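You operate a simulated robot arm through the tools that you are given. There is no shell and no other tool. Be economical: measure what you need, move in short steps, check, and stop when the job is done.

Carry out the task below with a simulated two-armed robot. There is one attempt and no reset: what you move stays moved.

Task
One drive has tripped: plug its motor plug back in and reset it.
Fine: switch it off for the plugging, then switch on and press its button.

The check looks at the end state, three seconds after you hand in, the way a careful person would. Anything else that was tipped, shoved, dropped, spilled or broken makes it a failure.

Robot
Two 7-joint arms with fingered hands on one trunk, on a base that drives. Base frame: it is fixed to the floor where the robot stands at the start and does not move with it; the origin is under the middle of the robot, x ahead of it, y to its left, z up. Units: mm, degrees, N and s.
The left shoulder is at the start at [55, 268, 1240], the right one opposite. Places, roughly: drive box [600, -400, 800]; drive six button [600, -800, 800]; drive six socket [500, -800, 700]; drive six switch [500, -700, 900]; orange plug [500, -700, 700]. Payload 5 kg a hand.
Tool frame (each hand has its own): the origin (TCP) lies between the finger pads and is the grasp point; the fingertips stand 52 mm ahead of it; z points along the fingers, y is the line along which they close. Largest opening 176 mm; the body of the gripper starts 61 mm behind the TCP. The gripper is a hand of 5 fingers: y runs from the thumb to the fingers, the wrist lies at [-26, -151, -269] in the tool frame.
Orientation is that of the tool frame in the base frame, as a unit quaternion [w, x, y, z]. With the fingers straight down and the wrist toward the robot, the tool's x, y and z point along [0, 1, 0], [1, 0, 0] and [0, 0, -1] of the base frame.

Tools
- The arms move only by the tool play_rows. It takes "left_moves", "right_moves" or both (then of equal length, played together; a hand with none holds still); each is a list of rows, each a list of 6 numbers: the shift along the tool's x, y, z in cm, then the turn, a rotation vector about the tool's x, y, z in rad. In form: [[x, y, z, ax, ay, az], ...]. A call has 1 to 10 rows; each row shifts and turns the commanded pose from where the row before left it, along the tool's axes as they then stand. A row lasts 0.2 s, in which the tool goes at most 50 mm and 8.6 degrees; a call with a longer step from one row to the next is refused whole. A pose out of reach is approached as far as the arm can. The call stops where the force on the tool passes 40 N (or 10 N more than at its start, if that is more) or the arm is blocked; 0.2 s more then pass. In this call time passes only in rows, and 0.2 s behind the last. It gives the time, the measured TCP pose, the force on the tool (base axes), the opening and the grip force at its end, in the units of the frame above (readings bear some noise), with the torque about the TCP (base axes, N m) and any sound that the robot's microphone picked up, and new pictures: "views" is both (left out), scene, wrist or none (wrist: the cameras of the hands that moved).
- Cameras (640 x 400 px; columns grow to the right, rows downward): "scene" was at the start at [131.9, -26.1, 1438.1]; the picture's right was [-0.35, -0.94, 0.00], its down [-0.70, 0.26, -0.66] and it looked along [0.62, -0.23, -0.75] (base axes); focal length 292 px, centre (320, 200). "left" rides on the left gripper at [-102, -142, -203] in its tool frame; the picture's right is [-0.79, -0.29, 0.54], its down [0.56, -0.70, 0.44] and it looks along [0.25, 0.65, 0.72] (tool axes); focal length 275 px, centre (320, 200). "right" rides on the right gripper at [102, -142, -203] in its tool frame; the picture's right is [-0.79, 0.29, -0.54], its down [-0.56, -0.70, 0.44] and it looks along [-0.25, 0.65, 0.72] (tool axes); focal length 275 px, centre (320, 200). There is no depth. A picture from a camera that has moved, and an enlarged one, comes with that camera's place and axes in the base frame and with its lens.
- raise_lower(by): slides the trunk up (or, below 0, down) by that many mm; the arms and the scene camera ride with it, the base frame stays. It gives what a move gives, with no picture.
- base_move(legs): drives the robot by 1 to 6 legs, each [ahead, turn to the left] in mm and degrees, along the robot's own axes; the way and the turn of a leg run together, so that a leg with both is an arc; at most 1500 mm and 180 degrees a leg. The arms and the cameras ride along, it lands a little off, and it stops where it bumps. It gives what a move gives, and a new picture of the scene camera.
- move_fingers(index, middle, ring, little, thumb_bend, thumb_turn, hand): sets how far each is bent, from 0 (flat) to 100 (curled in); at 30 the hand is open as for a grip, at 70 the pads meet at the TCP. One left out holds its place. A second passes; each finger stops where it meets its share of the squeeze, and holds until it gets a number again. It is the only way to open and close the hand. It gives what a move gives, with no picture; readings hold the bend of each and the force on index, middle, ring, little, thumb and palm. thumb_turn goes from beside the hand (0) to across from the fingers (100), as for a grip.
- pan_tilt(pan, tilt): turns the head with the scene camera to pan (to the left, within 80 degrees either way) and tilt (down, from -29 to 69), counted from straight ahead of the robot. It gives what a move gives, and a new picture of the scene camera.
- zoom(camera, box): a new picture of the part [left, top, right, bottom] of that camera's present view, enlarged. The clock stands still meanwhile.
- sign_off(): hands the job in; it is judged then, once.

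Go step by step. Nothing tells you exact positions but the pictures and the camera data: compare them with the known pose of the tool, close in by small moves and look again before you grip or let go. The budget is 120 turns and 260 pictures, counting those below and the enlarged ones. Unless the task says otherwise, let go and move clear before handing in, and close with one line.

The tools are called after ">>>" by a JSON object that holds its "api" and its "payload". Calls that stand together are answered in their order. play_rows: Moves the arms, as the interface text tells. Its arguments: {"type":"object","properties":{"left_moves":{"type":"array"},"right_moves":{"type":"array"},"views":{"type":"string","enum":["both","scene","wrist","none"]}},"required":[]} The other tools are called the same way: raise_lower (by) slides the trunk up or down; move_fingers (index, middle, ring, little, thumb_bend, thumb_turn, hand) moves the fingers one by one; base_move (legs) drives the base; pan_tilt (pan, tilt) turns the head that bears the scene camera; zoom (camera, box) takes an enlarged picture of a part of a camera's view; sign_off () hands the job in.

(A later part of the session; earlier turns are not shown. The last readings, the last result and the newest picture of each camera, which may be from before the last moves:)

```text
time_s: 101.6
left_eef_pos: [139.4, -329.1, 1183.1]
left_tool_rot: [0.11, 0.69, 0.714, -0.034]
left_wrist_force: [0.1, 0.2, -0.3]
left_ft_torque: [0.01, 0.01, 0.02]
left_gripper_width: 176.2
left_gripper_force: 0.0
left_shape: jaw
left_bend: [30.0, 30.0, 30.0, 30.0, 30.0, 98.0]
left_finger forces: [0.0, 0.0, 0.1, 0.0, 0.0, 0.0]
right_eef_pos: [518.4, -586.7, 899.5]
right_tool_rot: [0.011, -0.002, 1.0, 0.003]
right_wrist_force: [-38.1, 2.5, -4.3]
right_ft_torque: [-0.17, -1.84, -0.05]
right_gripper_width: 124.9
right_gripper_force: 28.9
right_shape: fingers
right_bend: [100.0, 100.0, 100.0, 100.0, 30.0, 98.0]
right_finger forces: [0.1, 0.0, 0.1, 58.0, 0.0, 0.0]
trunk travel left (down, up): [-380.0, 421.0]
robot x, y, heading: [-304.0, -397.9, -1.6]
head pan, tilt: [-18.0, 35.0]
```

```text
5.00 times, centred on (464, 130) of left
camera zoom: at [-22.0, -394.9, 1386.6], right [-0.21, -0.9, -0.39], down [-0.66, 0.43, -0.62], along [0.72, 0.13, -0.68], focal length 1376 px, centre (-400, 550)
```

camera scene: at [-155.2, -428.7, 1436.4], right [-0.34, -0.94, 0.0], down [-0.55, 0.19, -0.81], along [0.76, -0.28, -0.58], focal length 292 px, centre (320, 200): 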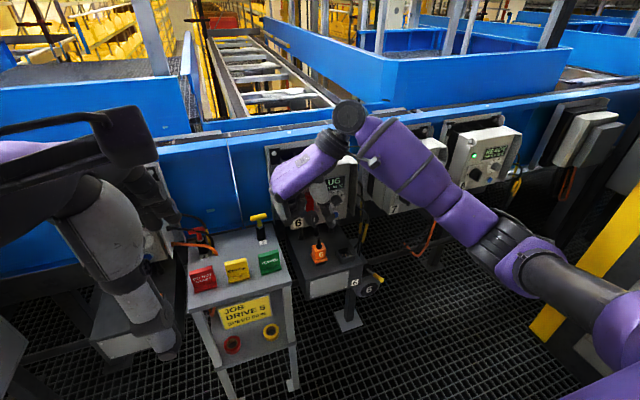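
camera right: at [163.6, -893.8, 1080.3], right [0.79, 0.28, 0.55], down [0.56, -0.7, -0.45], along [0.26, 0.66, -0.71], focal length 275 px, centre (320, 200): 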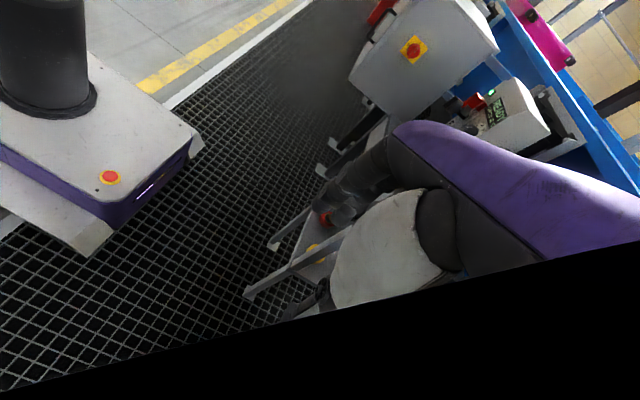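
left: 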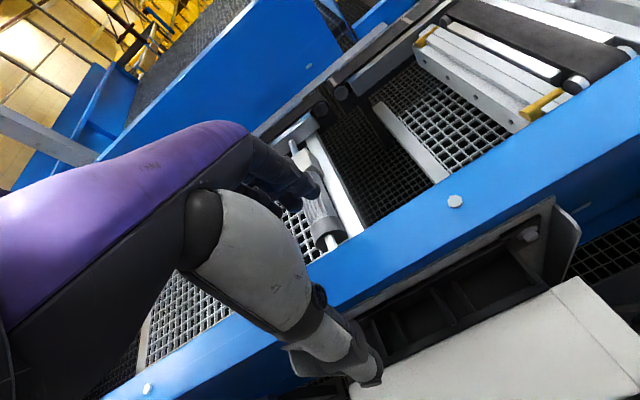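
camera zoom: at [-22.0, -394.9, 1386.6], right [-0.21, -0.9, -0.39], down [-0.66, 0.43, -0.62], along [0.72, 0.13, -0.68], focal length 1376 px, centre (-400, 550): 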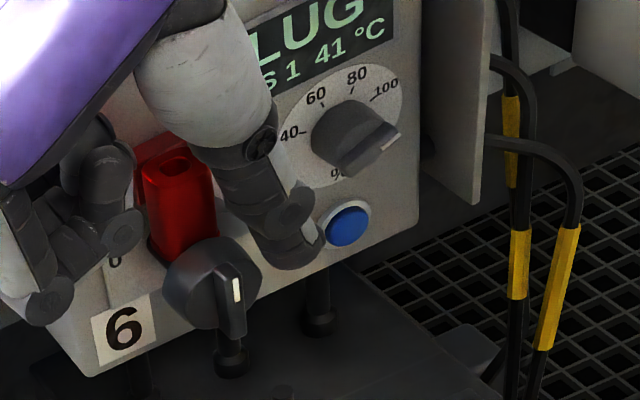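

The little finger touches the box face. I back off and yaw the hand ~16° so the thumb leads instead.

>>> {"api": "play_rows", "payload": {"right_moves": [[0.5, 0, 0, 0, 0, 0], [1, 0, 0, 0, 0, 0], [1.2, 0, 0, 0, 0, -0.04], [1, 0, 0, 0, 0, -0.06], [0.5, 0, 0, 0, 0, -0.06], [0, 0, 0, 0, 0, -0.06], [0, 0, 0, 0, 0, -0.05], [0, 0, 0, 0, 0, 0], [0, 0, 0, 0, 0, 0]], "views": "none"}}

>>> {"api": "zoom", "payload": {"camera": "scene", "box": [260, 160, 388, 240]}}

>>> {"api": "zoom", "payload": {"camera": "left", "box": [400, 90, 528, 170]}}

```text
time_s: 103.6
left_eef_pos: [140.0, -330.8, 1182.6]
left_tool_rot: [0.11, 0.69, 0.714, -0.034]
left_wrist_force: [0.1, 0.5, 0.7]
left_ft_torque: [0.0, 0.0, -0.03]
left_gripper_width: 176.2
left_gripper_force: 0.1
left_shape: jaw
left_bend: [30.0, 30.0, 30.0, 30.0, 30.0, 98.0]
left_finger forces: [0.1, 0.0, 0.0, 0.1, 0.0, 0.0]
right_eef_pos: [478.0, -586.8, 896.9]
right_tool_rot: [0.012, -0.136, 0.991, 0.001]
right_wrist_force: [-0.4, 0.5, -1.0]
right_ft_torque: [0.01, 0.01, 0.0]
right_gripper_width: 124.9
right_gripper_force: 0.0
right_shape: fingers
right_bend: [100.0, 100.0, 100.0, 100.0, 30.0, 98.0]
right_finger forces: [0.1, 0.0, 0.0, 0.0, 0.0, 0.0]
trunk travel left (down, up): [-380.0, 421.0]
robot x, y, heading: [-300.3, -401.6, -2.0]
head pan, tilt: [-18.0, 35.0]
```

```text
5.00 times, centred on (324, 200) of scene
camera zoom: at [-155.3, -428.7, 1436.3], right [-0.34, -0.94, 0.0], down [-0.55, 0.19, -0.81], along [0.76, -0.28, -0.58], focal length 1460 px, centre (300, 200)
```

zoom: 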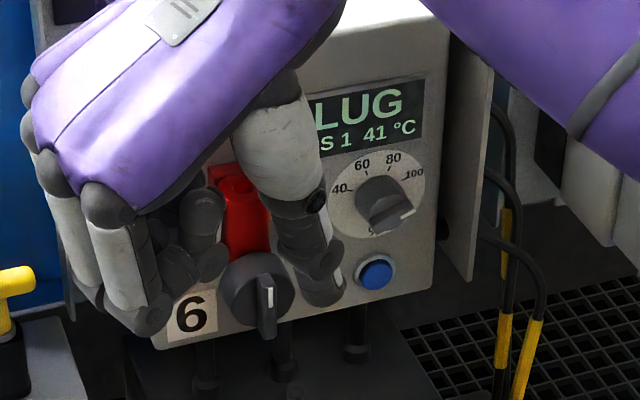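

```text
5.00 times, centred on (464, 130) of left
camera zoom: at [-19.8, -395.0, 1386.4], right [-0.21, -0.9, -0.39], down [-0.66, 0.43, -0.62], along [0.72, 0.13, -0.68], focal length 1376 px, centre (-400, 550)
```

zoom: 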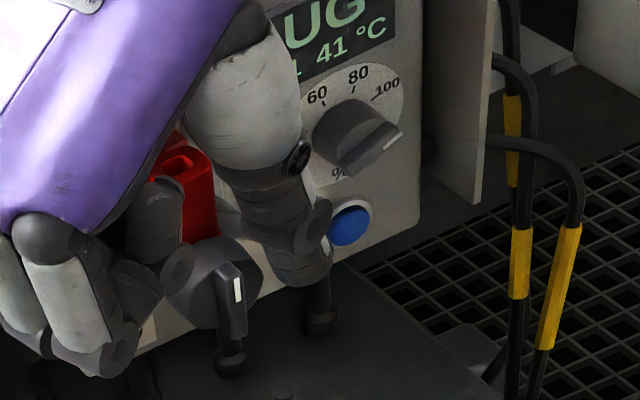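

The thumb tip is at about [507,-689,852]. Now forward 17 mm, then push left against the lever's upper half.

>>> {"api": "play_rows", "payload": {"right_moves": [[-0.5, -0.15, 0, 0, 0, 0], [-0.6, -0.17, 0, 0, 0, 0], [-0.54, -0.15, 0, 0, 0, 0], [-0.13, 0.5, 0, 0, 0, 0], [-0.19, 0.7, 0, 0, 0, 0], [-0.19, 0.7, 0, 0, 0, 0], [-0.13, 0.5, 0, 0, 0, 0], [-0.13, 0.5, 0, 0, 0, 0], [-0.13, 0.5, 0, 0, 0, 0], [0, 0, 0, 0, 0, 0]], "views": "none"}}

>>> {"api": "zoom", "payload": {"camera": "scene", "box": [260, 160, 388, 240]}}

>>> {"api": "zoom", "payload": {"camera": "left", "box": [400, 90, 528, 170]}}

```text
time_s: 105.8
left_eef_pos: [140.7, -328.8, 1183.1]
left_tool_rot: [0.111, 0.691, 0.714, -0.034]
left_wrist_force: [0.4, -0.9, 0.0]
left_ft_torque: [-0.01, 0.0, 0.01]
left_gripper_width: 176.2
left_gripper_force: 0.1
left_shape: jaw
left_bend: [30.0, 30.0, 30.0, 30.0, 30.0, 98.0]
left_finger forces: [0.0, 0.0, 0.0, 0.1, 0.1, 0.1]
right_eef_pos: [494.7, -554.3, 898.9]
right_tool_rot: [0.013, -0.135, 0.991, 0.002]
right_wrist_force: [-2.1, -12.0, 19.2]
right_ft_torque: [-2.56, -0.47, -0.67]
right_gripper_width: 133.3
right_gripper_force: 10.9
right_shape: fingers
right_bend: [100.0, 100.0, 100.0, 100.0, 20.0, 96.0]
right_finger forces: [0.0, 0.0, 0.0, 0.0, 21.9, 0.1]
trunk travel left (down, up): [-380.0, 421.0]
robot x, y, heading: [-299.9, -401.4, -1.9]
head pan, tilt: [-18.0, 35.0]
```

```text
5.00 times, centred on (324, 200) of scene
camera zoom: at [-156.9, -429.1, 1436.7], right [-0.34, -0.94, 0.0], down [-0.55, 0.19, -0.81], along [0.76, -0.28, -0.58], focal length 1460 px, centre (300, 200)
```

zoom: 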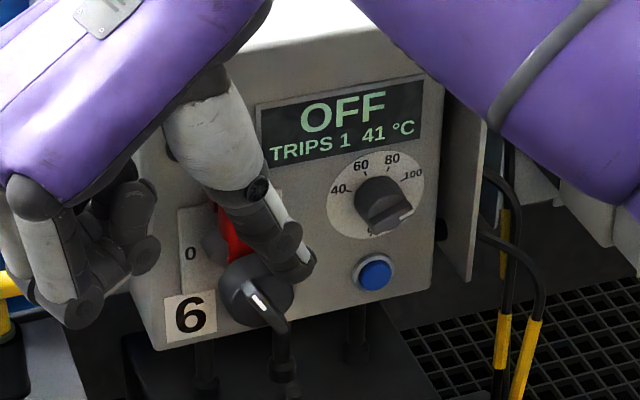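

```text
5.00 times, centred on (464, 130) of left
camera zoom: at [-21.2, -395.4, 1386.9], right [-0.21, -0.9, -0.39], down [-0.66, 0.43, -0.62], along [0.72, 0.13, -0.68], focal length 1376 px, centre (-400, 550)
```

zoom: 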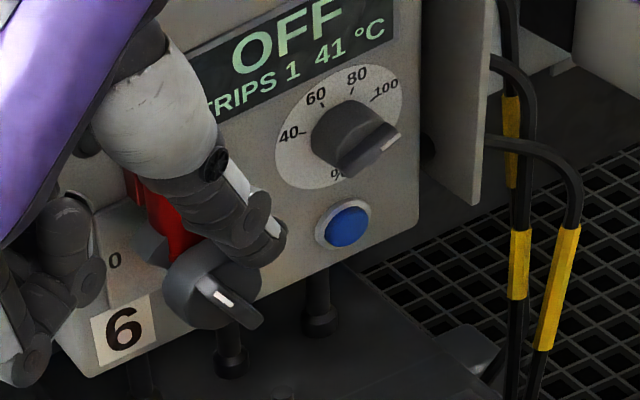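

The display reads OFF; the lever is turned most of the way. I push a bit further left and down to complete the quarter turn.

>>> {"api": "play_rows", "payload": {"right_moves": [[-0.1, 0.4, 0, 0, 0, 0], [-0.1, 0.4, 0, 0, 0, 0], [-0.1, 0.4, 0.1, 0, 0, 0], [0, 0, 0.3, 0, 0, 0], [0, 0, 0, 0, 0, 0]], "views": "none"}}

>>> {"api": "zoom", "payload": {"camera": "scene", "box": [260, 160, 388, 240]}}

```text
time_s: 107.0
left_eef_pos: [138.6, -329.5, 1183.1]
left_tool_rot: [0.111, 0.691, 0.714, -0.034]
left_wrist_force: [0.4, -0.7, -0.7]
left_ft_torque: [0.01, -0.02, 0.0]
left_gripper_width: 176.1
left_gripper_force: 0.0
left_shape: jaw
left_bend: [30.0, 30.0, 30.0, 30.0, 30.0, 98.0]
left_finger forces: [0.1, 0.1, 0.1, 0.1, 0.0, 0.2]
right_eef_pos: [492.2, -540.7, 896.0]
right_tool_rot: [0.013, -0.136, 0.991, 0.002]
right_wrist_force: [-4.1, -16.6, 30.6]
right_ft_torque: [-4.18, -0.83, -0.89]
right_gripper_width: 138.1
right_gripper_force: 17.1
right_shape: fingers
right_bend: [100.0, 100.0, 100.0, 100.0, 14.0, 95.0]
right_finger forces: [0.1, 0.1, 0.1, 0.0, 33.8, 0.0]
trunk travel left (down, up): [-380.0, 421.0]
robot x, y, heading: [-303.0, -398.9, -2.0]
head pan, tilt: [-18.0, 35.0]
```

```text
5.00 times, centred on (324, 200) of scene
camera zoom: at [-157.7, -429.0, 1436.7], right [-0.34, -0.94, 0.0], down [-0.55, 0.19, -0.81], along [0.76, -0.28, -0.58], focal length 1460 px, centre (300, 200)
```

zoom: 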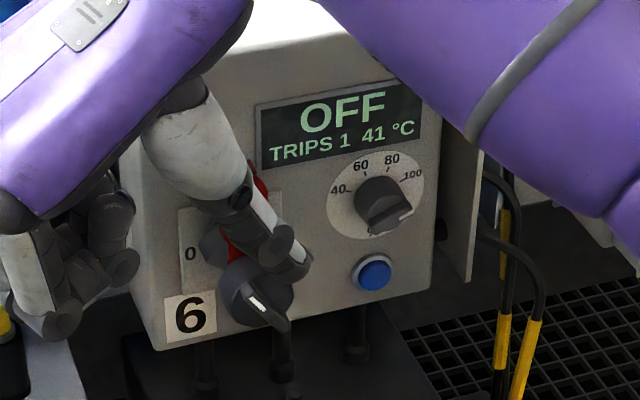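

I release to the right and back off to see where the lever rests.

>>> {"api": "play_rows", "payload": {"right_moves": [[0.1, -0.4, 0, 0, 0, 0], [0.27, -0.9, 0, 0, 0, 0], [0.27, -0.9, 0, 0, 0, 0], [0.27, -0.9, 0, 0, 0, 0], [1, -0.4, 0, 0, 0, 0], [1.5, 0.4, 0, 0, 0, 0], [1.5, 0.4, 0, 0, 0, 0], [1, 0.3, 0, 0, 0, 0], [0, 0, 0, 0, 0, 0]], "views": "none"}}

>>> {"api": "zoom", "payload": {"camera": "scene", "box": [260, 160, 388, 240]}}

>>> {"api": "zoom", "payload": {"camera": "left", "box": [400, 90, 528, 170]}}

```text
time_s: 109.0
left_eef_pos: [140.7, -329.5, 1182.0]
left_tool_rot: [0.109, 0.691, 0.714, -0.035]
left_wrist_force: [-0.1, 0.0, -0.4]
left_ft_torque: [0.0, 0.01, -0.01]
left_gripper_width: 176.0
left_gripper_force: 0.0
left_shape: jaw
left_bend: [30.0, 30.0, 30.0, 30.0, 30.0, 98.0]
left_finger forces: [0.1, 0.0, 0.0, 0.0, 0.1, 0.1]
right_eef_pos: [442.9, -580.8, 890.3]
right_tool_rot: [0.012, -0.135, 0.991, 0.002]
right_wrist_force: [-0.2, -0.6, 0.6]
right_ft_torque: [0.01, 0.04, 0.04]
right_gripper_width: 125.2
right_gripper_force: 0.0
right_shape: fingers
right_bend: [100.0, 100.0, 100.0, 100.0, 30.0, 97.0]
right_finger forces: [0.0, 0.0, 0.0, 0.0, 0.1, 0.1]
trunk travel left (down, up): [-380.0, 421.0]
robot x, y, heading: [-300.0, -397.7, -1.6]
head pan, tilt: [-18.0, 35.0]
```

```text
5.00 times, centred on (324, 200) of scene
camera zoom: at [-155.2, -428.8, 1436.3], right [-0.34, -0.94, 0.0], down [-0.55, 0.19, -0.81], along [0.76, -0.28, -0.58], focal length 1460 px, centre (300, 200)
```

zoom: 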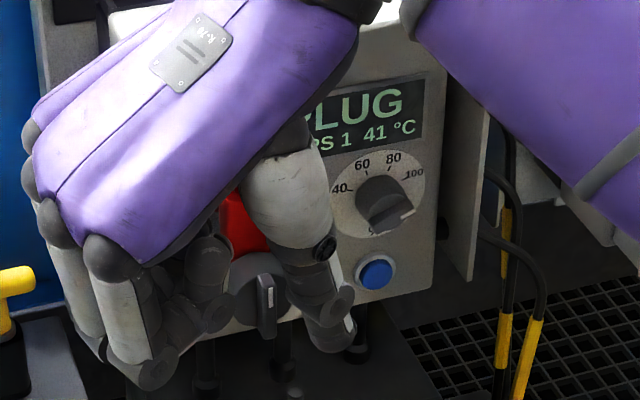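

```text
5.00 times, centred on (464, 130) of left
camera zoom: at [-19.6, -395.0, 1386.3], right [-0.21, -0.9, -0.39], down [-0.66, 0.43, -0.62], along [0.72, 0.13, -0.68], focal length 1376 px, centre (-400, 550)
```

zoom: 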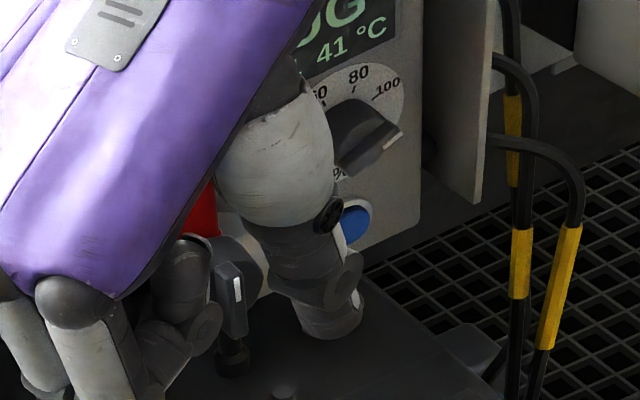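

The lever sprang back to I because it wasn't past its tipping point. I'll repeat with a proper arc: higher contact, then finish by pressing down on the lever's end.

>>> {"api": "play_rows", "payload": {"right_moves": [[0, 0, -0.5, 0, 0, 0], [0, 0, -0.7, 0, 0, 0], [-0.7, -0.2, 0, 0, 0, 0], [-1.2, -0.35, 0, 0, 0, 0], [-1.3, -0.37, 0, 0, 0, 0], [-1.1, -0.3, 0, 0, 0, 0], [-0.7, -0.2, 0, 0, 0, 0], [0, 0, 0, 0, 0, 0]], "views": "none"}}

>>> {"api": "play_rows", "payload": {"right_moves": [[-0.19, 0.7, 0, 0, 0, 0], [-0.19, 0.7, 0, 0, 0, 0], [-0.19, 0.7, 0, 0, 0, 0], [-0.19, 0.7, -0.3, 0, 0, 0], [-0.19, 0.7, -0.2, 0, 0, 0], [-0.19, 0.7, 0, 0, 0, 0], [-0.19, 0.7, 0.2, 0, 0, 0], [-0.1, 0.4, 0.6, 0, 0, 0], [0, 0, 0.8, 0, 0, 0], [0, 0, 0.6, 0, 0, 0]], "views": "none"}}

>>> {"api": "zoom", "payload": {"camera": "scene", "box": [260, 160, 388, 240]}}

>>> {"api": "zoom", "payload": {"camera": "left", "box": [400, 90, 528, 170]}}

```text
time_s: 110.8
left_eef_pos: [140.6, -329.2, 1181.9]
left_tool_rot: [0.11, 0.691, 0.714, -0.034]
left_wrist_force: [-1.0, -0.8, -0.1]
left_ft_torque: [0.02, -0.01, -0.02]
left_gripper_width: 175.9
left_gripper_force: 0.0
left_shape: jaw
left_bend: [30.0, 30.0, 30.0, 30.0, 30.0, 98.0]
left_finger forces: [0.1, 0.0, 0.1, 0.0, 0.1, 0.0]
right_eef_pos: [497.1, -579.7, 907.1]
right_tool_rot: [0.011, -0.135, 0.991, 0.002]
right_wrist_force: [-0.5, 0.2, 0.1]
right_ft_torque: [-0.02, -0.02, 0.02]
right_gripper_width: 125.1
right_gripper_force: 0.0
right_shape: fingers
right_bend: [100.0, 100.0, 100.0, 100.0, 30.0, 97.0]
right_finger forces: [0.0, 0.0, 0.0, 0.0, 0.0, 0.0]
trunk travel left (down, up): [-380.0, 421.0]
robot x, y, heading: [-302.0, -401.5, -1.9]
head pan, tilt: [-18.0, 35.0]
```

```text
time_s: 112.8
left_eef_pos: [126.6, -341.6, 1191.7]
left_tool_rot: [0.116, 0.689, 0.714, -0.042]
left_wrist_force: [-2.2, -2.2, 0.4]
left_ft_torque: [0.35, -0.28, 0.2]
left_gripper_width: 176.1
left_gripper_force: 0.1
left_shape: jaw
left_bend: [30.0, 30.0, 30.0, 30.0, 30.0, 98.0]
left_finger forces: [0.0, 0.1, 0.0, 0.0, 0.1, 0.0]
right_eef_pos: [482.8, -525.2, 914.5]
right_tool_rot: [0.023, -0.137, 0.99, 0.003]
right_wrist_force: [-0.4, -6.9, -0.2]
right_ft_torque: [0.88, -0.03, -0.19]
right_gripper_width: 125.1
right_gripper_force: 0.1
right_shape: fingers
right_bend: [100.0, 100.0, 100.0, 100.0, 30.0, 98.0]
right_finger forces: [0.0, 0.0, 0.0, 0.1, 0.0, 0.0]
trunk travel left (down, up): [-380.0, 421.0]
robot x, y, heading: [-300.7, -399.9, -1.8]
head pan, tilt: [-18.0, 35.0]
stopped in row 9 (right hand): the force on the tool passed its limit at 47 N (the readings are from after the stop); the commanded pose is now the measured one
```

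```text
5.00 times, centred on (324, 200) of scene
camera zoom: at [-157.5, -432.0, 1436.3], right [-0.34, -0.94, 0.0], down [-0.55, 0.2, -0.81], along [0.76, -0.28, -0.58], focal length 1460 px, centre (300, 200)
```

zoom: 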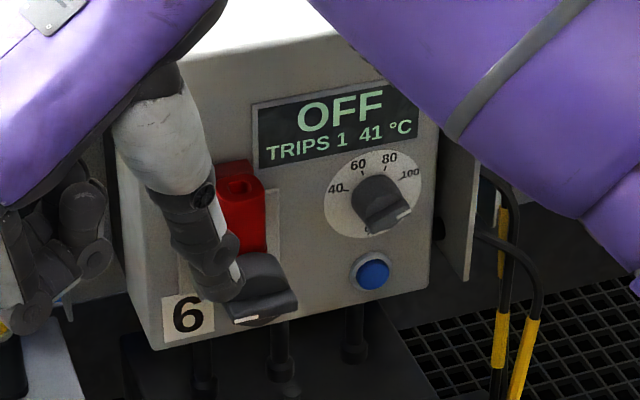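

```text
5.00 times, centred on (464, 130) of left
camera zoom: at [-34.6, -402.0, 1397.3], right [-0.21, -0.9, -0.38], down [-0.66, 0.42, -0.62], along [0.72, 0.12, -0.68], focal length 1376 px, centre (-400, 550)
```

zoom: 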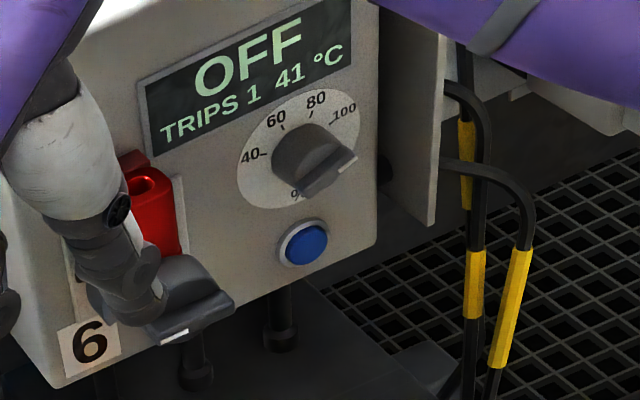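

Drive 6 is OFF with the lever resting at 0. I lift the thumb off and draw the hand back, and lower the left hand forward a bit to serve as a second camera on the plug.

>>> {"api": "play_rows", "payload": {"right_moves": [[0, 0, -0.5, 0, 0, 0], [0, 0, -1.2, 0, 0, 0], [0, 0, -1.2, 0, 0, 0], [1, 0.28, -0.5, 0, 0, 0], [2, 0.55, 0, 0, 0, 0], [2.2, 0.6, 0, 0, 0, 0], [2.2, 0.6, 0, 0, 0, 0], [2.2, 0.6, 0, 0, 0, 0], [1.5, 0.4, 0, 0, 0, 0], [0, 0, 0, 0, 0, 0]], "left_moves": [[0, 0.5, 0.5, 0, 0, 0], [0, 1, 1, 0, 0, 0], [0, 1.5, 1.8, 0, 0, 0], [0, 1.5, 2, 0, 0, 0], [0, 1.5, 2, 0, 0, 0], [0, 1.5, 2, 0, 0, 0], [0, 1.5, 2, 0, 0, 0], [0, 1, 1.5, 0, 0, 0], [0, 0.5, 0.8, 0, 0, 0], [0, 0, 0, 0, 0, 0]], "views": "both"}}

```text
time_s: 115.0
left_eef_pos: [240.1, -359.4, 1089.7]
left_tool_rot: [0.116, 0.691, 0.713, -0.03]
left_wrist_force: [0.0, 0.0, -0.4]
left_ft_torque: [0.0, 0.01, 0.02]
left_gripper_width: 176.1
left_gripper_force: 0.1
left_shape: jaw
left_bend: [30.0, 30.0, 30.0, 30.0, 30.0, 98.0]
left_finger forces: [0.0, 0.0, 0.1, 0.1, 0.0, 0.0]
left hand out of reach, approached as far as the arm can: row 1, 2, 3
right_eef_pos: [367.0, -521.6, 942.1]
right_tool_rot: [0.022, -0.137, 0.99, 0.003]
right_wrist_force: [0.0, 0.4, 0.1]
right_ft_torque: [-0.03, 0.0, 0.03]
right_gripper_width: 125.0
right_gripper_force: 0.2
right_shape: fingers
right_bend: [100.0, 100.0, 100.0, 100.0, 30.0, 98.0]
right_finger forces: [0.1, 0.0, 0.1, 0.0, 0.0, 0.0]
trunk travel left (down, up): [-380.0, 421.0]
robot x, y, heading: [-302.3, -399.2, -2.0]
head pan, tilt: [-18.0, 35.0]
camera scene: at [-155.4, -428.6, 1436.4], right [-0.34, -0.94, 0.0], down [-0.55, 0.19, -0.81], along [0.76, -0.28, -0.58], focal length 292 px, centre (320, 200)
camera right: at [299.0, -689.3, 1139.3], right [0.66, 0.48, 0.57], down [0.75, -0.52, -0.42], along [0.1, 0.7, -0.7], focal length 275 px, centre (320, 200)
camera left: at [76.6, -424.9, 1290.7], right [-0.2, -0.9, -0.4], down [-0.65, 0.43, -0.63], along [0.73, 0.13, -0.67], focal length 275 px, centre (320, 200)
```

scene: 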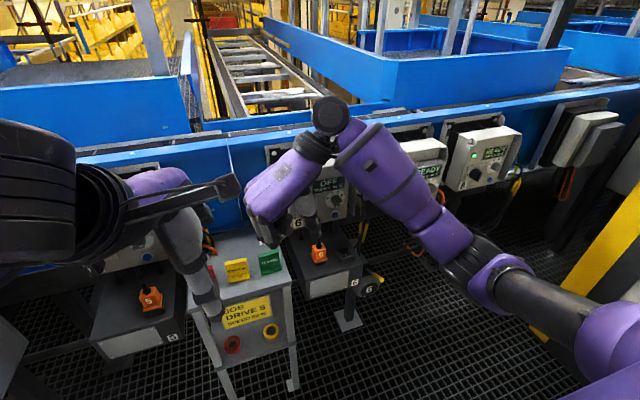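
right: 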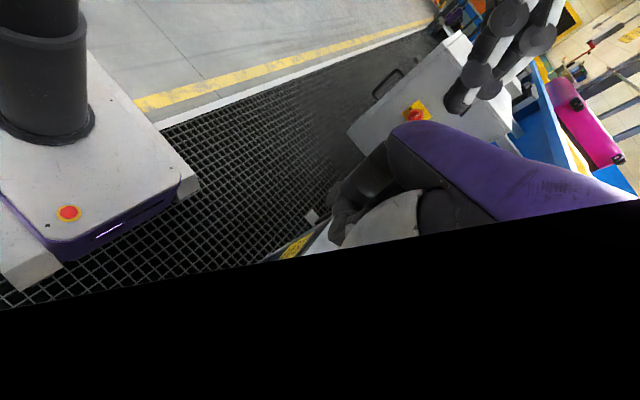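
left: 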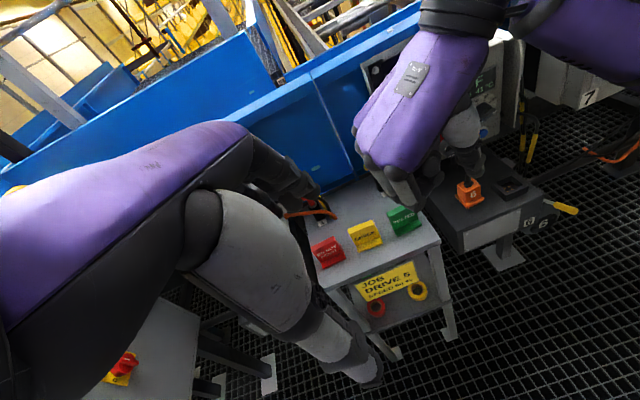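

>>> {"api": "zoom", "payload": {"camera": "left", "box": [430, 150, 558, 230]}}

>>> {"api": "zoom", "payload": {"camera": "scene", "box": [270, 210, 398, 290]}}

```text
5.00 times, centred on (494, 190) of left
camera zoom: at [76.6, -424.9, 1290.7], right [-0.2, -0.9, -0.4], down [-0.65, 0.43, -0.63], along [0.73, 0.13, -0.67], focal length 1376 px, centre (-550, 250)
```

zoom: 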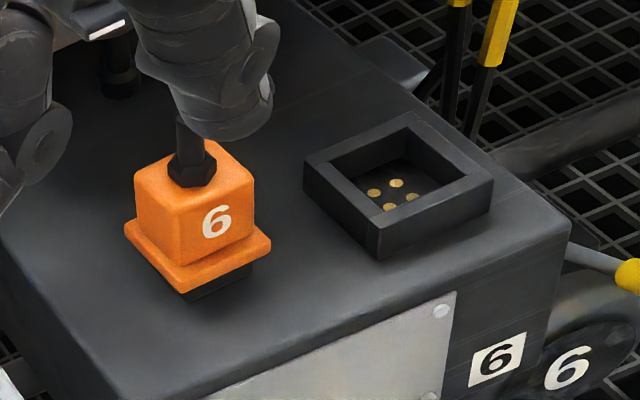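

```text
5.00 times, centred on (334, 250) of scene
camera zoom: at [-155.4, -428.6, 1436.4], right [-0.34, -0.94, 0.0], down [-0.55, 0.19, -0.81], along [0.76, -0.28, -0.58], focal length 1460 px, centre (250, -50)
```

zoom: 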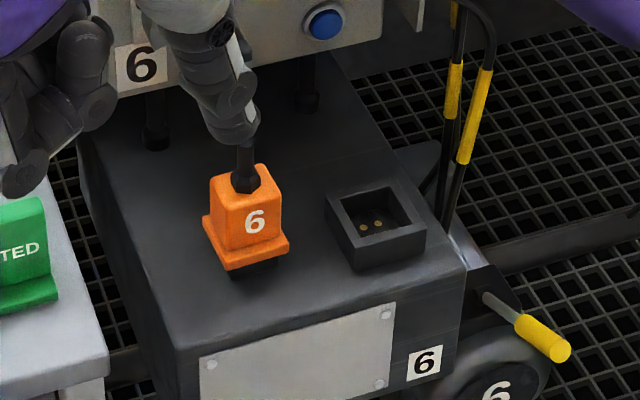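

Plug body top is at about [495,-667,751] and the socket rim centre at [488,-761,695]. I restore the yaw and lean the hand 30° so the palm stays clear of the knob when gripping the plug from above.

>>> {"api": "play_rows", "payload": {"right_moves": [[0, 0, -0.3, 0, 0, 0.04], [0, 0, -0.3, 0, -0.03, 0.06], [0, 0, 0, 0, -0.05, 0.06], [0, 0, 0, 0, -0.06, 0.06], [0, 0, 0, 0, -0.07, 0.055], [0, 0, 0, 0, -0.08, 0], [0, 0, 0, 0, -0.08, 0], [0, 0, 0, 0, -0.07, 0], [0, 0, 0, 0, -0.04, 0], [0, 0, 0, 0, 0, 0]], "views": "none"}}

>>> {"api": "play_rows", "payload": {"right_moves": [[0, -0.6, 0, 0, 0, 0], [0, -1.4, 0, 0, 0, 0], [0, -2, 0, 0, 0, 0], [0, -2.2, 0, 0, 0, 0], [0, -2.2, 0, 0, 0, 0], [0, -2.2, 0, 0, 0, 0], [0, -1.8, 0, 0, 0, 0], [0, -1.3, 0, 0, 0, 0], [0, -0.7, 0, 0, 0, 0], [0, 0, 0, 0, 0, 0]], "views": "scene"}}

>>> {"api": "move_fingers", "payload": {"hand": "right", "index": 100, "middle": 50, "ring": 50, "little": 50, "thumb_bend": 52, "thumb_turn": 100}}

```text
time_s: 117.2
left_eef_pos: [239.9, -359.9, 1088.9]
left_tool_rot: [0.115, 0.691, 0.713, -0.03]
left_wrist_force: [0.5, -0.3, 0.5]
left_ft_torque: [0.0, 0.02, -0.02]
left_gripper_width: 175.9
left_gripper_force: 0.1
left_shape: jaw
left_bend: [30.0, 30.0, 30.0, 30.0, 30.0, 98.0]
left_finger forces: [0.0, 0.0, 0.1, 0.0, 0.0, 0.1]
right_eef_pos: [367.1, -523.7, 949.8]
right_tool_rot: [0.258, 0.003, 0.966, 0.015]
right_wrist_force: [0.3, -0.3, 0.6]
right_ft_torque: [0.02, 0.01, 0.0]
right_gripper_width: 124.8
right_gripper_force: 0.1
right_shape: fingers
right_bend: [100.0, 100.0, 100.0, 100.0, 30.0, 98.0]
right_finger forces: [0.0, 0.1, 0.0, 0.0, 0.0, 0.1]
trunk travel left (down, up): [-380.0, 421.0]
robot x, y, heading: [-299.0, -395.8, -1.8]
head pan, tilt: [-18.0, 35.0]
```

```text
time_s: 119.3
left_eef_pos: [239.6, -359.9, 1089.9]
left_tool_rot: [0.116, 0.691, 0.713, -0.03]
left_wrist_force: [-0.4, 0.0, -0.8]
left_ft_torque: [0.01, -0.01, 0.01]
left_gripper_width: 176.1
left_gripper_force: 0.0
left_shape: jaw
left_bend: [30.0, 30.0, 30.0, 30.0, 30.0, 98.0]
left_finger forces: [0.0, 0.0, 0.0, 0.0, 0.0, 0.0]
right_eef_pos: [367.8, -667.9, 943.9]
right_tool_rot: [0.257, 0.003, 0.966, 0.016]
right_wrist_force: [0.0, 0.6, 0.2]
right_ft_torque: [-0.01, -0.01, -0.04]
right_gripper_width: 125.1
right_gripper_force: 0.2
right_shape: fingers
right_bend: [100.0, 100.0, 100.0, 100.0, 30.0, 98.0]
right_finger forces: [0.0, 0.0, 0.0, 0.0, 0.1, 0.0]
trunk travel left (down, up): [-380.0, 421.0]
robot x, y, heading: [-300.3, -399.0, -1.6]
head pan, tilt: [-18.0, 35.0]
camera scene: at [-155.5, -428.7, 1436.4], right [-0.34, -0.94, 0.0], down [-0.55, 0.19, -0.81], along [0.76, -0.28, -0.58], focal length 292 px, centre (320, 200)
```

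scene: 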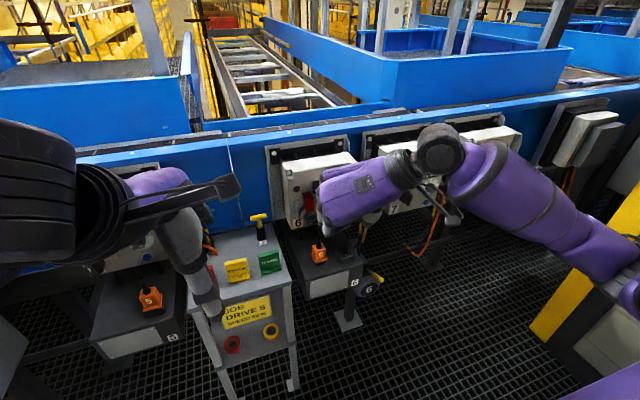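

```text
time_s: 120.3
left_eef_pos: [240.6, -359.3, 1089.5]
left_tool_rot: [0.116, 0.691, 0.713, -0.03]
left_wrist_force: [-0.3, -0.5, 0.7]
left_ft_torque: [-0.01, 0.03, 0.02]
left_gripper_width: 175.8
left_gripper_force: 0.0
left_shape: jaw
left_bend: [30.0, 30.0, 30.0, 30.0, 30.0, 98.0]
left_finger forces: [0.1, 0.1, 0.1, 0.0, 0.0, 0.0]
right_eef_pos: [367.2, -667.8, 942.4]
right_tool_rot: [0.256, 0.003, 0.966, 0.016]
right_wrist_force: [0.5, 0.3, 0.0]
right_ft_torque: [-0.02, -0.02, -0.03]
right_gripper_width: 106.0
right_gripper_force: 0.1
right_shape: fingers
right_bend: [100.0, 50.0, 50.0, 50.0, 52.0, 100.0]
right_finger forces: [0.0, 0.0, 0.1, 0.0, 0.1, 0.1]
trunk travel left (down, up): [-380.0, 421.0]
robot x, y, heading: [-298.9, -397.5, -1.7]
head pan, tilt: [-18.0, 35.0]
```

Lean is right; the target lies almost straight along the fingers. I advance 165 mm and check.

>>> {"api": "play_rows", "payload": {"right_moves": [[0, 0, 0.6, 0, 0, 0], [-0.1, 0, 1.4, 0, 0, 0], [-0.1, 0, 2.2, 0, 0, 0], [-0.1, 0, 2.5, 0, 0, 0], [-0.1, 0, 2.5, 0, 0, 0], [-0.1, 0, 2.5, 0, 0, 0], [-0.1, 0, 2.2, 0, 0, 0], [-0.1, 0, 1.6, 0, 0, 0], [0, 0, 1, 0, 0, 0], [0, 0, 0, 0, 0, 0]], "views": "none"}}

>>> {"api": "zoom", "payload": {"camera": "left", "box": [400, 130, 560, 230]}}

>>> {"api": "zoom", "payload": {"camera": "scene", "box": [250, 190, 410, 290]}}

```text
time_s: 122.5
left_eef_pos: [240.3, -360.6, 1088.7]
left_tool_rot: [0.117, 0.691, 0.713, -0.03]
left_wrist_force: [-0.3, 0.4, -0.1]
left_ft_torque: [0.01, 0.01, 0.02]
left_gripper_width: 175.9
left_gripper_force: 0.0
left_shape: jaw
left_bend: [30.0, 30.0, 30.0, 30.0, 30.0, 98.0]
left_finger forces: [0.0, 0.0, 0.0, 0.1, 0.1, 0.0]
right_eef_pos: [456.2, -663.3, 803.2]
right_tool_rot: [0.257, 0.003, 0.966, 0.015]
right_wrist_force: [0.0, 0.3, 0.5]
right_ft_torque: [0.0, 0.0, 0.02]
right_gripper_width: 105.8
right_gripper_force: 0.0
right_shape: fingers
right_bend: [100.0, 50.0, 50.0, 50.0, 52.0, 100.0]
right_finger forces: [0.0, 0.0, 0.1, 0.0, 0.1, 0.0]
trunk travel left (down, up): [-380.0, 421.0]
robot x, y, heading: [-299.4, -400.7, -1.6]
head pan, tilt: [-18.0, 35.0]
```

```text
4.00 times, centred on (480, 180) of left
camera zoom: at [76.2, -425.1, 1290.9], right [-0.2, -0.9, -0.4], down [-0.65, 0.43, -0.63], along [0.73, 0.13, -0.67], focal length 1101 px, centre (-320, 280)
```

zoom: 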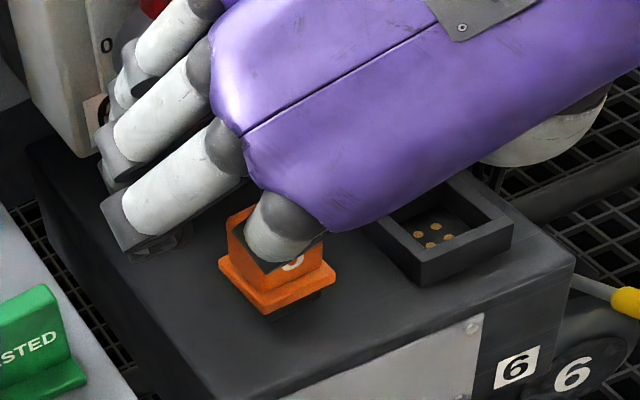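

```text
4.00 times, centred on (330, 240) of scene
camera zoom: at [-155.6, -428.8, 1436.4], right [-0.34, -0.94, 0.0], down [-0.55, 0.19, -0.81], along [0.76, -0.28, -0.58], focal length 1168 px, centre (280, 40)
```

zoom: 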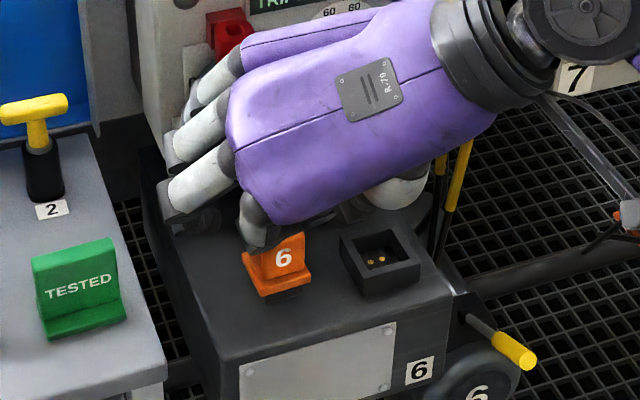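

Aligned: fingers left, thumb right of the plug. I descend the remaining ~75 mm slowly.

>>> {"api": "play_rows", "payload": {"right_moves": [[0, -0.1, 0.5, 0, 0, 0], [0, -0.1, 1, 0, 0, 0], [0, -0.1, 1.2, 0, 0, 0], [0, -0.1, 1.3, 0, 0, 0], [0, 0, 1.3, 0, 0, 0], [0, 0, 1.1, 0, 0, 0], [0, 0, 0.8, 0, 0, 0], [0, 0, 0.4, 0, 0, 0], [0, 0, 0, 0, 0, 0]], "views": "none"}}

>>> {"api": "zoom", "payload": {"camera": "left", "box": [400, 130, 560, 230]}}

>>> {"api": "zoom", "payload": {"camera": "scene", "box": [250, 190, 410, 290]}}

```text
time_s: 124.5
left_eef_pos: [237.9, -357.8, 1091.0]
left_tool_rot: [0.116, 0.691, 0.713, -0.029]
left_wrist_force: [-0.3, 0.6, -0.9]
left_ft_torque: [-0.03, 0.0, 0.04]
left_gripper_width: 175.6
left_gripper_force: 0.0
left_shape: jaw
left_bend: [30.0, 30.0, 30.0, 30.0, 30.0, 98.0]
left_finger forces: [0.0, 0.1, 0.0, 0.0, 0.0, 0.1]
right_eef_pos: [493.3, -663.0, 743.5]
right_tool_rot: [0.26, 0.002, 0.966, 0.017]
right_wrist_force: [-8.2, 15.5, 26.2]
right_ft_torque: [-0.84, -1.78, 0.85]
right_gripper_width: 105.5
right_gripper_force: 13.3
right_shape: fingers
right_bend: [100.0, 50.0, 50.0, 50.0, 52.0, 100.0]
right_finger forces: [0.1, 0.0, 0.0, 26.9, 0.0, 0.0]
trunk travel left (down, up): [-380.0, 421.0]
robot x, y, heading: [-300.5, -401.1, -2.0]
head pan, tilt: [-18.0, 35.0]
```

```text
4.00 times, centred on (480, 180) of left
camera zoom: at [74.4, -423.9, 1291.7], right [-0.2, -0.9, -0.4], down [-0.65, 0.42, -0.63], along [0.73, 0.13, -0.67], focal length 1101 px, centre (-320, 280)
```

zoom: 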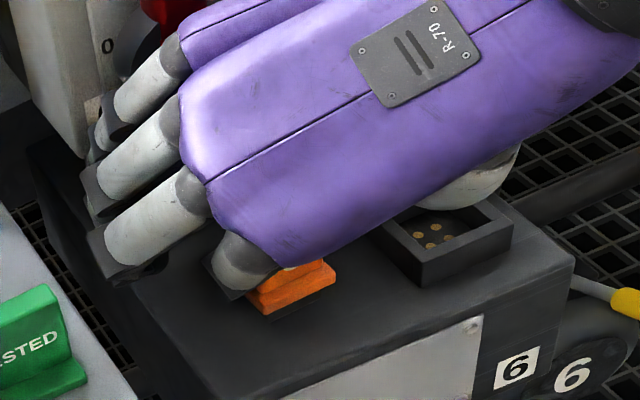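

```text
4.00 times, centred on (330, 240) of scene
camera zoom: at [-157.9, -427.4, 1436.9], right [-0.34, -0.94, 0.0], down [-0.55, 0.19, -0.81], along [0.76, -0.28, -0.58], focal length 1168 px, centre (280, 40)
```

zoom: 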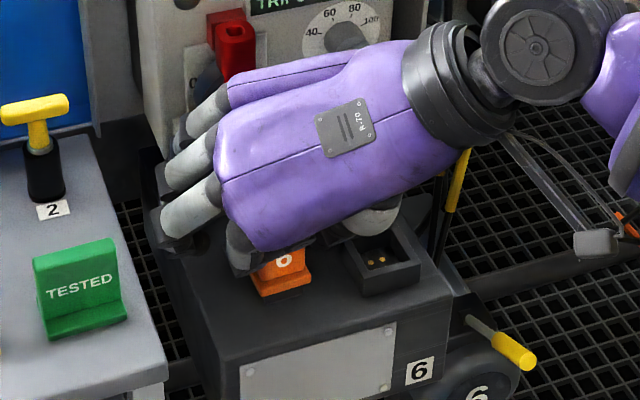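

The little finger is touching something near the box's lower corner. I shift the hand 12 mm back toward the robot and check the force.

>>> {"api": "play_rows", "payload": {"right_moves": [[0.3, 0, -0.2, 0, 0, 0], [0.4, 0, -0.2, 0, 0, 0], [0.35, 0, -0.2, 0, 0, 0], [0, 0, 0, 0, 0, 0], [0, 0, 0, 0, 0, 0]], "views": "none"}}

>>> {"api": "zoom", "payload": {"camera": "left", "box": [400, 110, 528, 190]}}

```text
time_s: 125.1
left_eef_pos: [221.4, -363.2, 1098.3]
left_tool_rot: [0.123, 0.693, 0.71, -0.026]
left_wrist_force: [-4.7, -2.6, 2.5]
left_ft_torque: [0.42, -0.46, 0.26]
left_gripper_width: 176.0
left_gripper_force: 0.0
left_shape: jaw
left_bend: [30.0, 30.0, 30.0, 30.0, 30.0, 98.0]
left_finger forces: [0.1, 0.0, 0.0, 0.1, 0.1, 0.0]
right_eef_pos: [478.1, -664.0, 753.7]
right_tool_rot: [0.268, 0.003, 0.963, 0.018]
right_wrist_force: [0.2, 4.2, 1.0]
right_ft_torque: [-0.3, -0.05, 0.16]
right_gripper_width: 105.3
right_gripper_force: 3.1
right_shape: fingers
right_bend: [100.0, 50.0, 50.0, 50.0, 52.0, 100.0]
right_finger forces: [0.0, 0.0, 0.0, 5.5, 0.4, 0.0]
trunk travel left (down, up): [-380.0, 421.0]
robot x, y, heading: [-299.6, -396.5, -1.8]
head pan, tilt: [-18.0, 35.0]
stopped in row 2 (right hand): the force on the tool passed its limit at 44 N (the readings are from after the stop); the commanded pose is now the measured one
```

```text
5.00 times, centred on (464, 150) of left
camera zoom: at [53.7, -426.5, 1297.2], right [-0.2, -0.9, -0.4], down [-0.64, 0.43, -0.64], along [0.74, 0.12, -0.66], focal length 1376 px, centre (-400, 450)
```

zoom: 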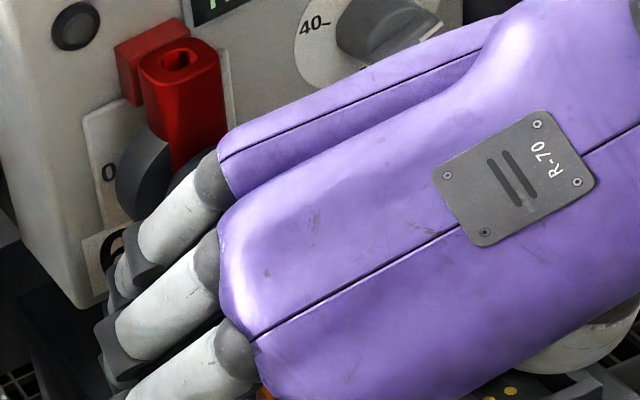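

The palm edge is too near the knob at this lean. I back out along the fingers, lean the hand 20° more, and come in flatter.

>>> {"api": "play_rows", "payload": {"right_moves": [[0, 0, -0.3, 0, 0, 0], [0, 0, -0.8, 0, 0, 0], [0, 0, -1.2, 0, 0, 0], [0, 0, -1.5, 0, 0, 0], [0, 0, -1.5, 0, 0, 0], [0, 0, -1.5, 0, 0, 0], [0, 0, -1, 0, 0, 0], [0, 0, -0.5, 0, 0, 0], [0, 0, 0, 0, 0, 0]], "views": "none"}}

>>> {"api": "play_rows", "payload": {"right_moves": [[0, 0, 0, 0, -0.03, 0], [0, 0, 0, 0, -0.05, 0], [0, 0, 0, 0, -0.06, 0], [0, 0, 0, 0, -0.06, 0], [0, 0, 0, 0, -0.06, 0], [0, 0, 0, 0, -0.05, 0], [0, 0, 0, 0, -0.02, 0], [0, 0, 0, 0, 0, 0]], "views": "scene"}}

>>> {"api": "zoom", "payload": {"camera": "left", "box": [400, 110, 560, 210]}}

```text
time_s: 127.1
left_eef_pos: [226.0, -360.6, 1096.1]
left_tool_rot: [0.122, 0.691, 0.712, -0.027]
left_wrist_force: [0.3, 0.8, 0.9]
left_ft_torque: [-0.01, 0.0, -0.01]
left_gripper_width: 176.1
left_gripper_force: 0.2
left_shape: jaw
left_bend: [30.0, 30.0, 30.0, 30.0, 30.0, 98.0]
left_finger forces: [0.1, 0.1, 0.0, 0.1, 0.1, 0.0]
right_eef_pos: [437.2, -665.5, 822.4]
right_tool_rot: [0.267, 0.004, 0.964, 0.017]
right_wrist_force: [-0.5, -0.2, 0.4]
right_ft_torque: [-0.02, -0.01, 0.02]
right_gripper_width: 105.5
right_gripper_force: 0.1
right_shape: fingers
right_bend: [100.0, 50.0, 50.0, 50.0, 52.0, 100.0]
right_finger forces: [0.1, 0.0, 0.1, 0.0, 0.1, 0.0]
trunk travel left (down, up): [-380.0, 421.0]
robot x, y, heading: [-297.7, -397.1, -1.8]
head pan, tilt: [-18.0, 35.0]
```

```text
time_s: 128.9
left_eef_pos: [226.4, -360.1, 1097.2]
left_tool_rot: [0.121, 0.692, 0.711, -0.026]
left_wrist_force: [0.4, -0.2, -0.1]
left_ft_torque: [0.01, 0.0, 0.01]
left_gripper_width: 175.9
left_gripper_force: 0.0
left_shape: jaw
left_bend: [30.0, 30.0, 30.0, 30.0, 30.0, 98.0]
left_finger forces: [0.0, 0.0, 0.0, 0.1, 0.1, 0.0]
right_eef_pos: [437.2, -665.8, 822.8]
right_tool_rot: [0.421, 0.006, 0.907, 0.015]
right_wrist_force: [-0.3, 0.8, -0.1]
right_ft_torque: [-0.05, 0.04, -0.01]
right_gripper_width: 105.8
right_gripper_force: 0.0
right_shape: fingers
right_bend: [100.0, 50.0, 50.0, 50.0, 52.0, 100.0]
right_finger forces: [0.0, 0.0, 0.0, 0.0, 0.0, 0.1]
trunk travel left (down, up): [-380.0, 421.0]
robot x, y, heading: [-299.0, -397.4, -1.8]
head pan, tilt: [-18.0, 35.0]
camera scene: at [-155.4, -428.8, 1436.4], right [-0.34, -0.94, 0.0], down [-0.55, 0.19, -0.81], along [0.76, -0.28, -0.58], focal length 292 px, centre (320, 200)
```

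scene: 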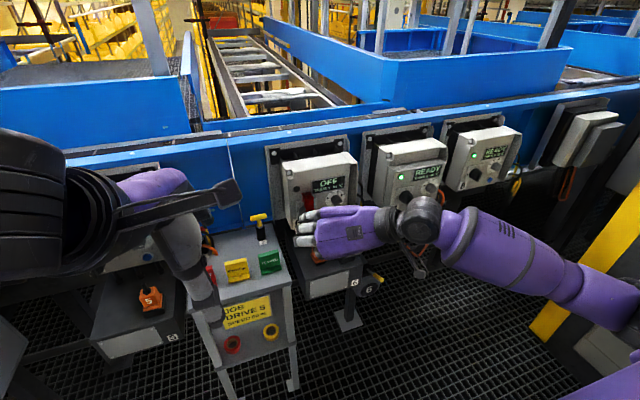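

```text
4.00 times, centred on (480, 160) of left
camera zoom: at [59.6, -424.2, 1295.7], right [-0.2, -0.9, -0.4], down [-0.64, 0.43, -0.64], along [0.74, 0.13, -0.66], focal length 1101 px, centre (-320, 360)
```

zoom: 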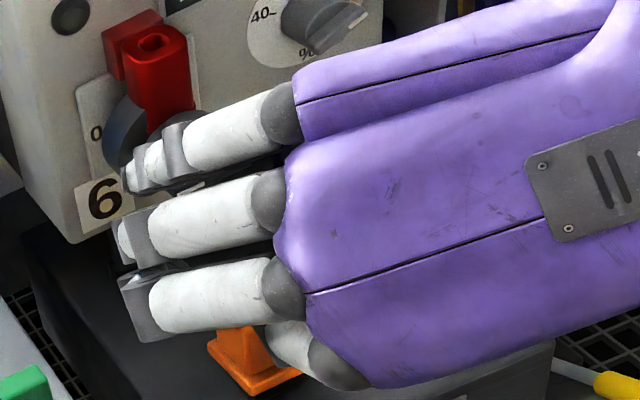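

The hand now comes in flat enough. I lower it straight down in front of the plug first, then go forward.

>>> {"api": "play_rows", "payload": {"right_moves": [[0.4, 0, 0.35, 0, 0, 0], [0.9, 0, 0.75, 0, 0, 0], [1.1, 0, 0.95, 0, 0, 0], [1.2, 0, 1, 0, 0, 0], [1.2, 0, 1, 0, 0, 0], [1, 0, 0.85, 0, 0, 0], [0.6, 0, 0.5, 0, 0, 0], [0.3, 0, 0.25, 0, 0, 0], [0, 0, 0, 0, 0, 0]], "views": "none"}}

>>> {"api": "zoom", "payload": {"camera": "left", "box": [400, 110, 560, 210]}}

>>> {"api": "zoom", "payload": {"camera": "scene", "box": [250, 170, 410, 270]}}

```text
time_s: 130.9
left_eef_pos: [226.5, -360.6, 1096.6]
left_tool_rot: [0.121, 0.691, 0.712, -0.027]
left_wrist_force: [0.4, 0.4, -0.3]
left_ft_torque: [-0.04, 0.0, -0.03]
left_gripper_width: 175.8
left_gripper_force: 0.1
left_shape: jaw
left_bend: [30.0, 30.0, 30.0, 30.0, 30.0, 98.0]
left_finger forces: [0.0, 0.1, 0.0, 0.1, 0.0, 0.1]
right_eef_pos: [437.6, -664.4, 735.9]
right_tool_rot: [0.421, 0.007, 0.907, 0.016]
right_wrist_force: [0.0, 2.0, -0.3]
right_ft_torque: [0.11, -0.03, 0.16]
right_gripper_width: 104.7
right_gripper_force: 1.4
right_shape: fingers
right_bend: [100.0, 50.0, 50.0, 50.0, 53.0, 100.0]
right_finger forces: [0.0, 0.1, 0.0, 0.0, 2.3, 0.0]
trunk travel left (down, up): [-380.0, 421.0]
robot x, y, heading: [-300.3, -396.6, -1.9]
head pan, tilt: [-18.0, 35.0]
```

```text
4.00 times, centred on (480, 160) of left
camera zoom: at [59.5, -424.0, 1295.7], right [-0.2, -0.9, -0.4], down [-0.64, 0.42, -0.64], along [0.74, 0.13, -0.66], focal length 1101 px, centre (-320, 360)
```

zoom: 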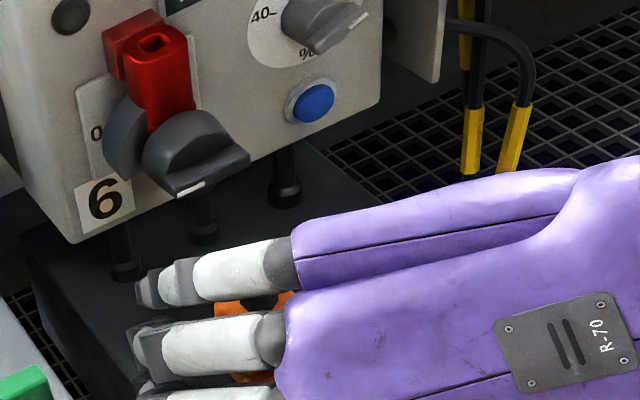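

```text
4.00 times, centred on (330, 220) of scene
camera zoom: at [-155.5, -428.6, 1436.4], right [-0.34, -0.94, 0.0], down [-0.55, 0.19, -0.81], along [0.76, -0.28, -0.58], focal length 1168 px, centre (280, 120)
```

zoom: 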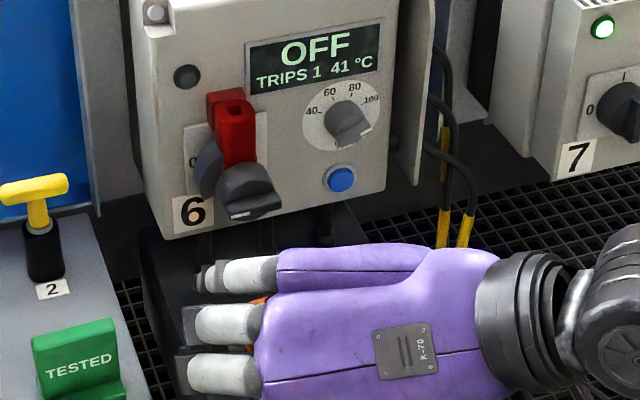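

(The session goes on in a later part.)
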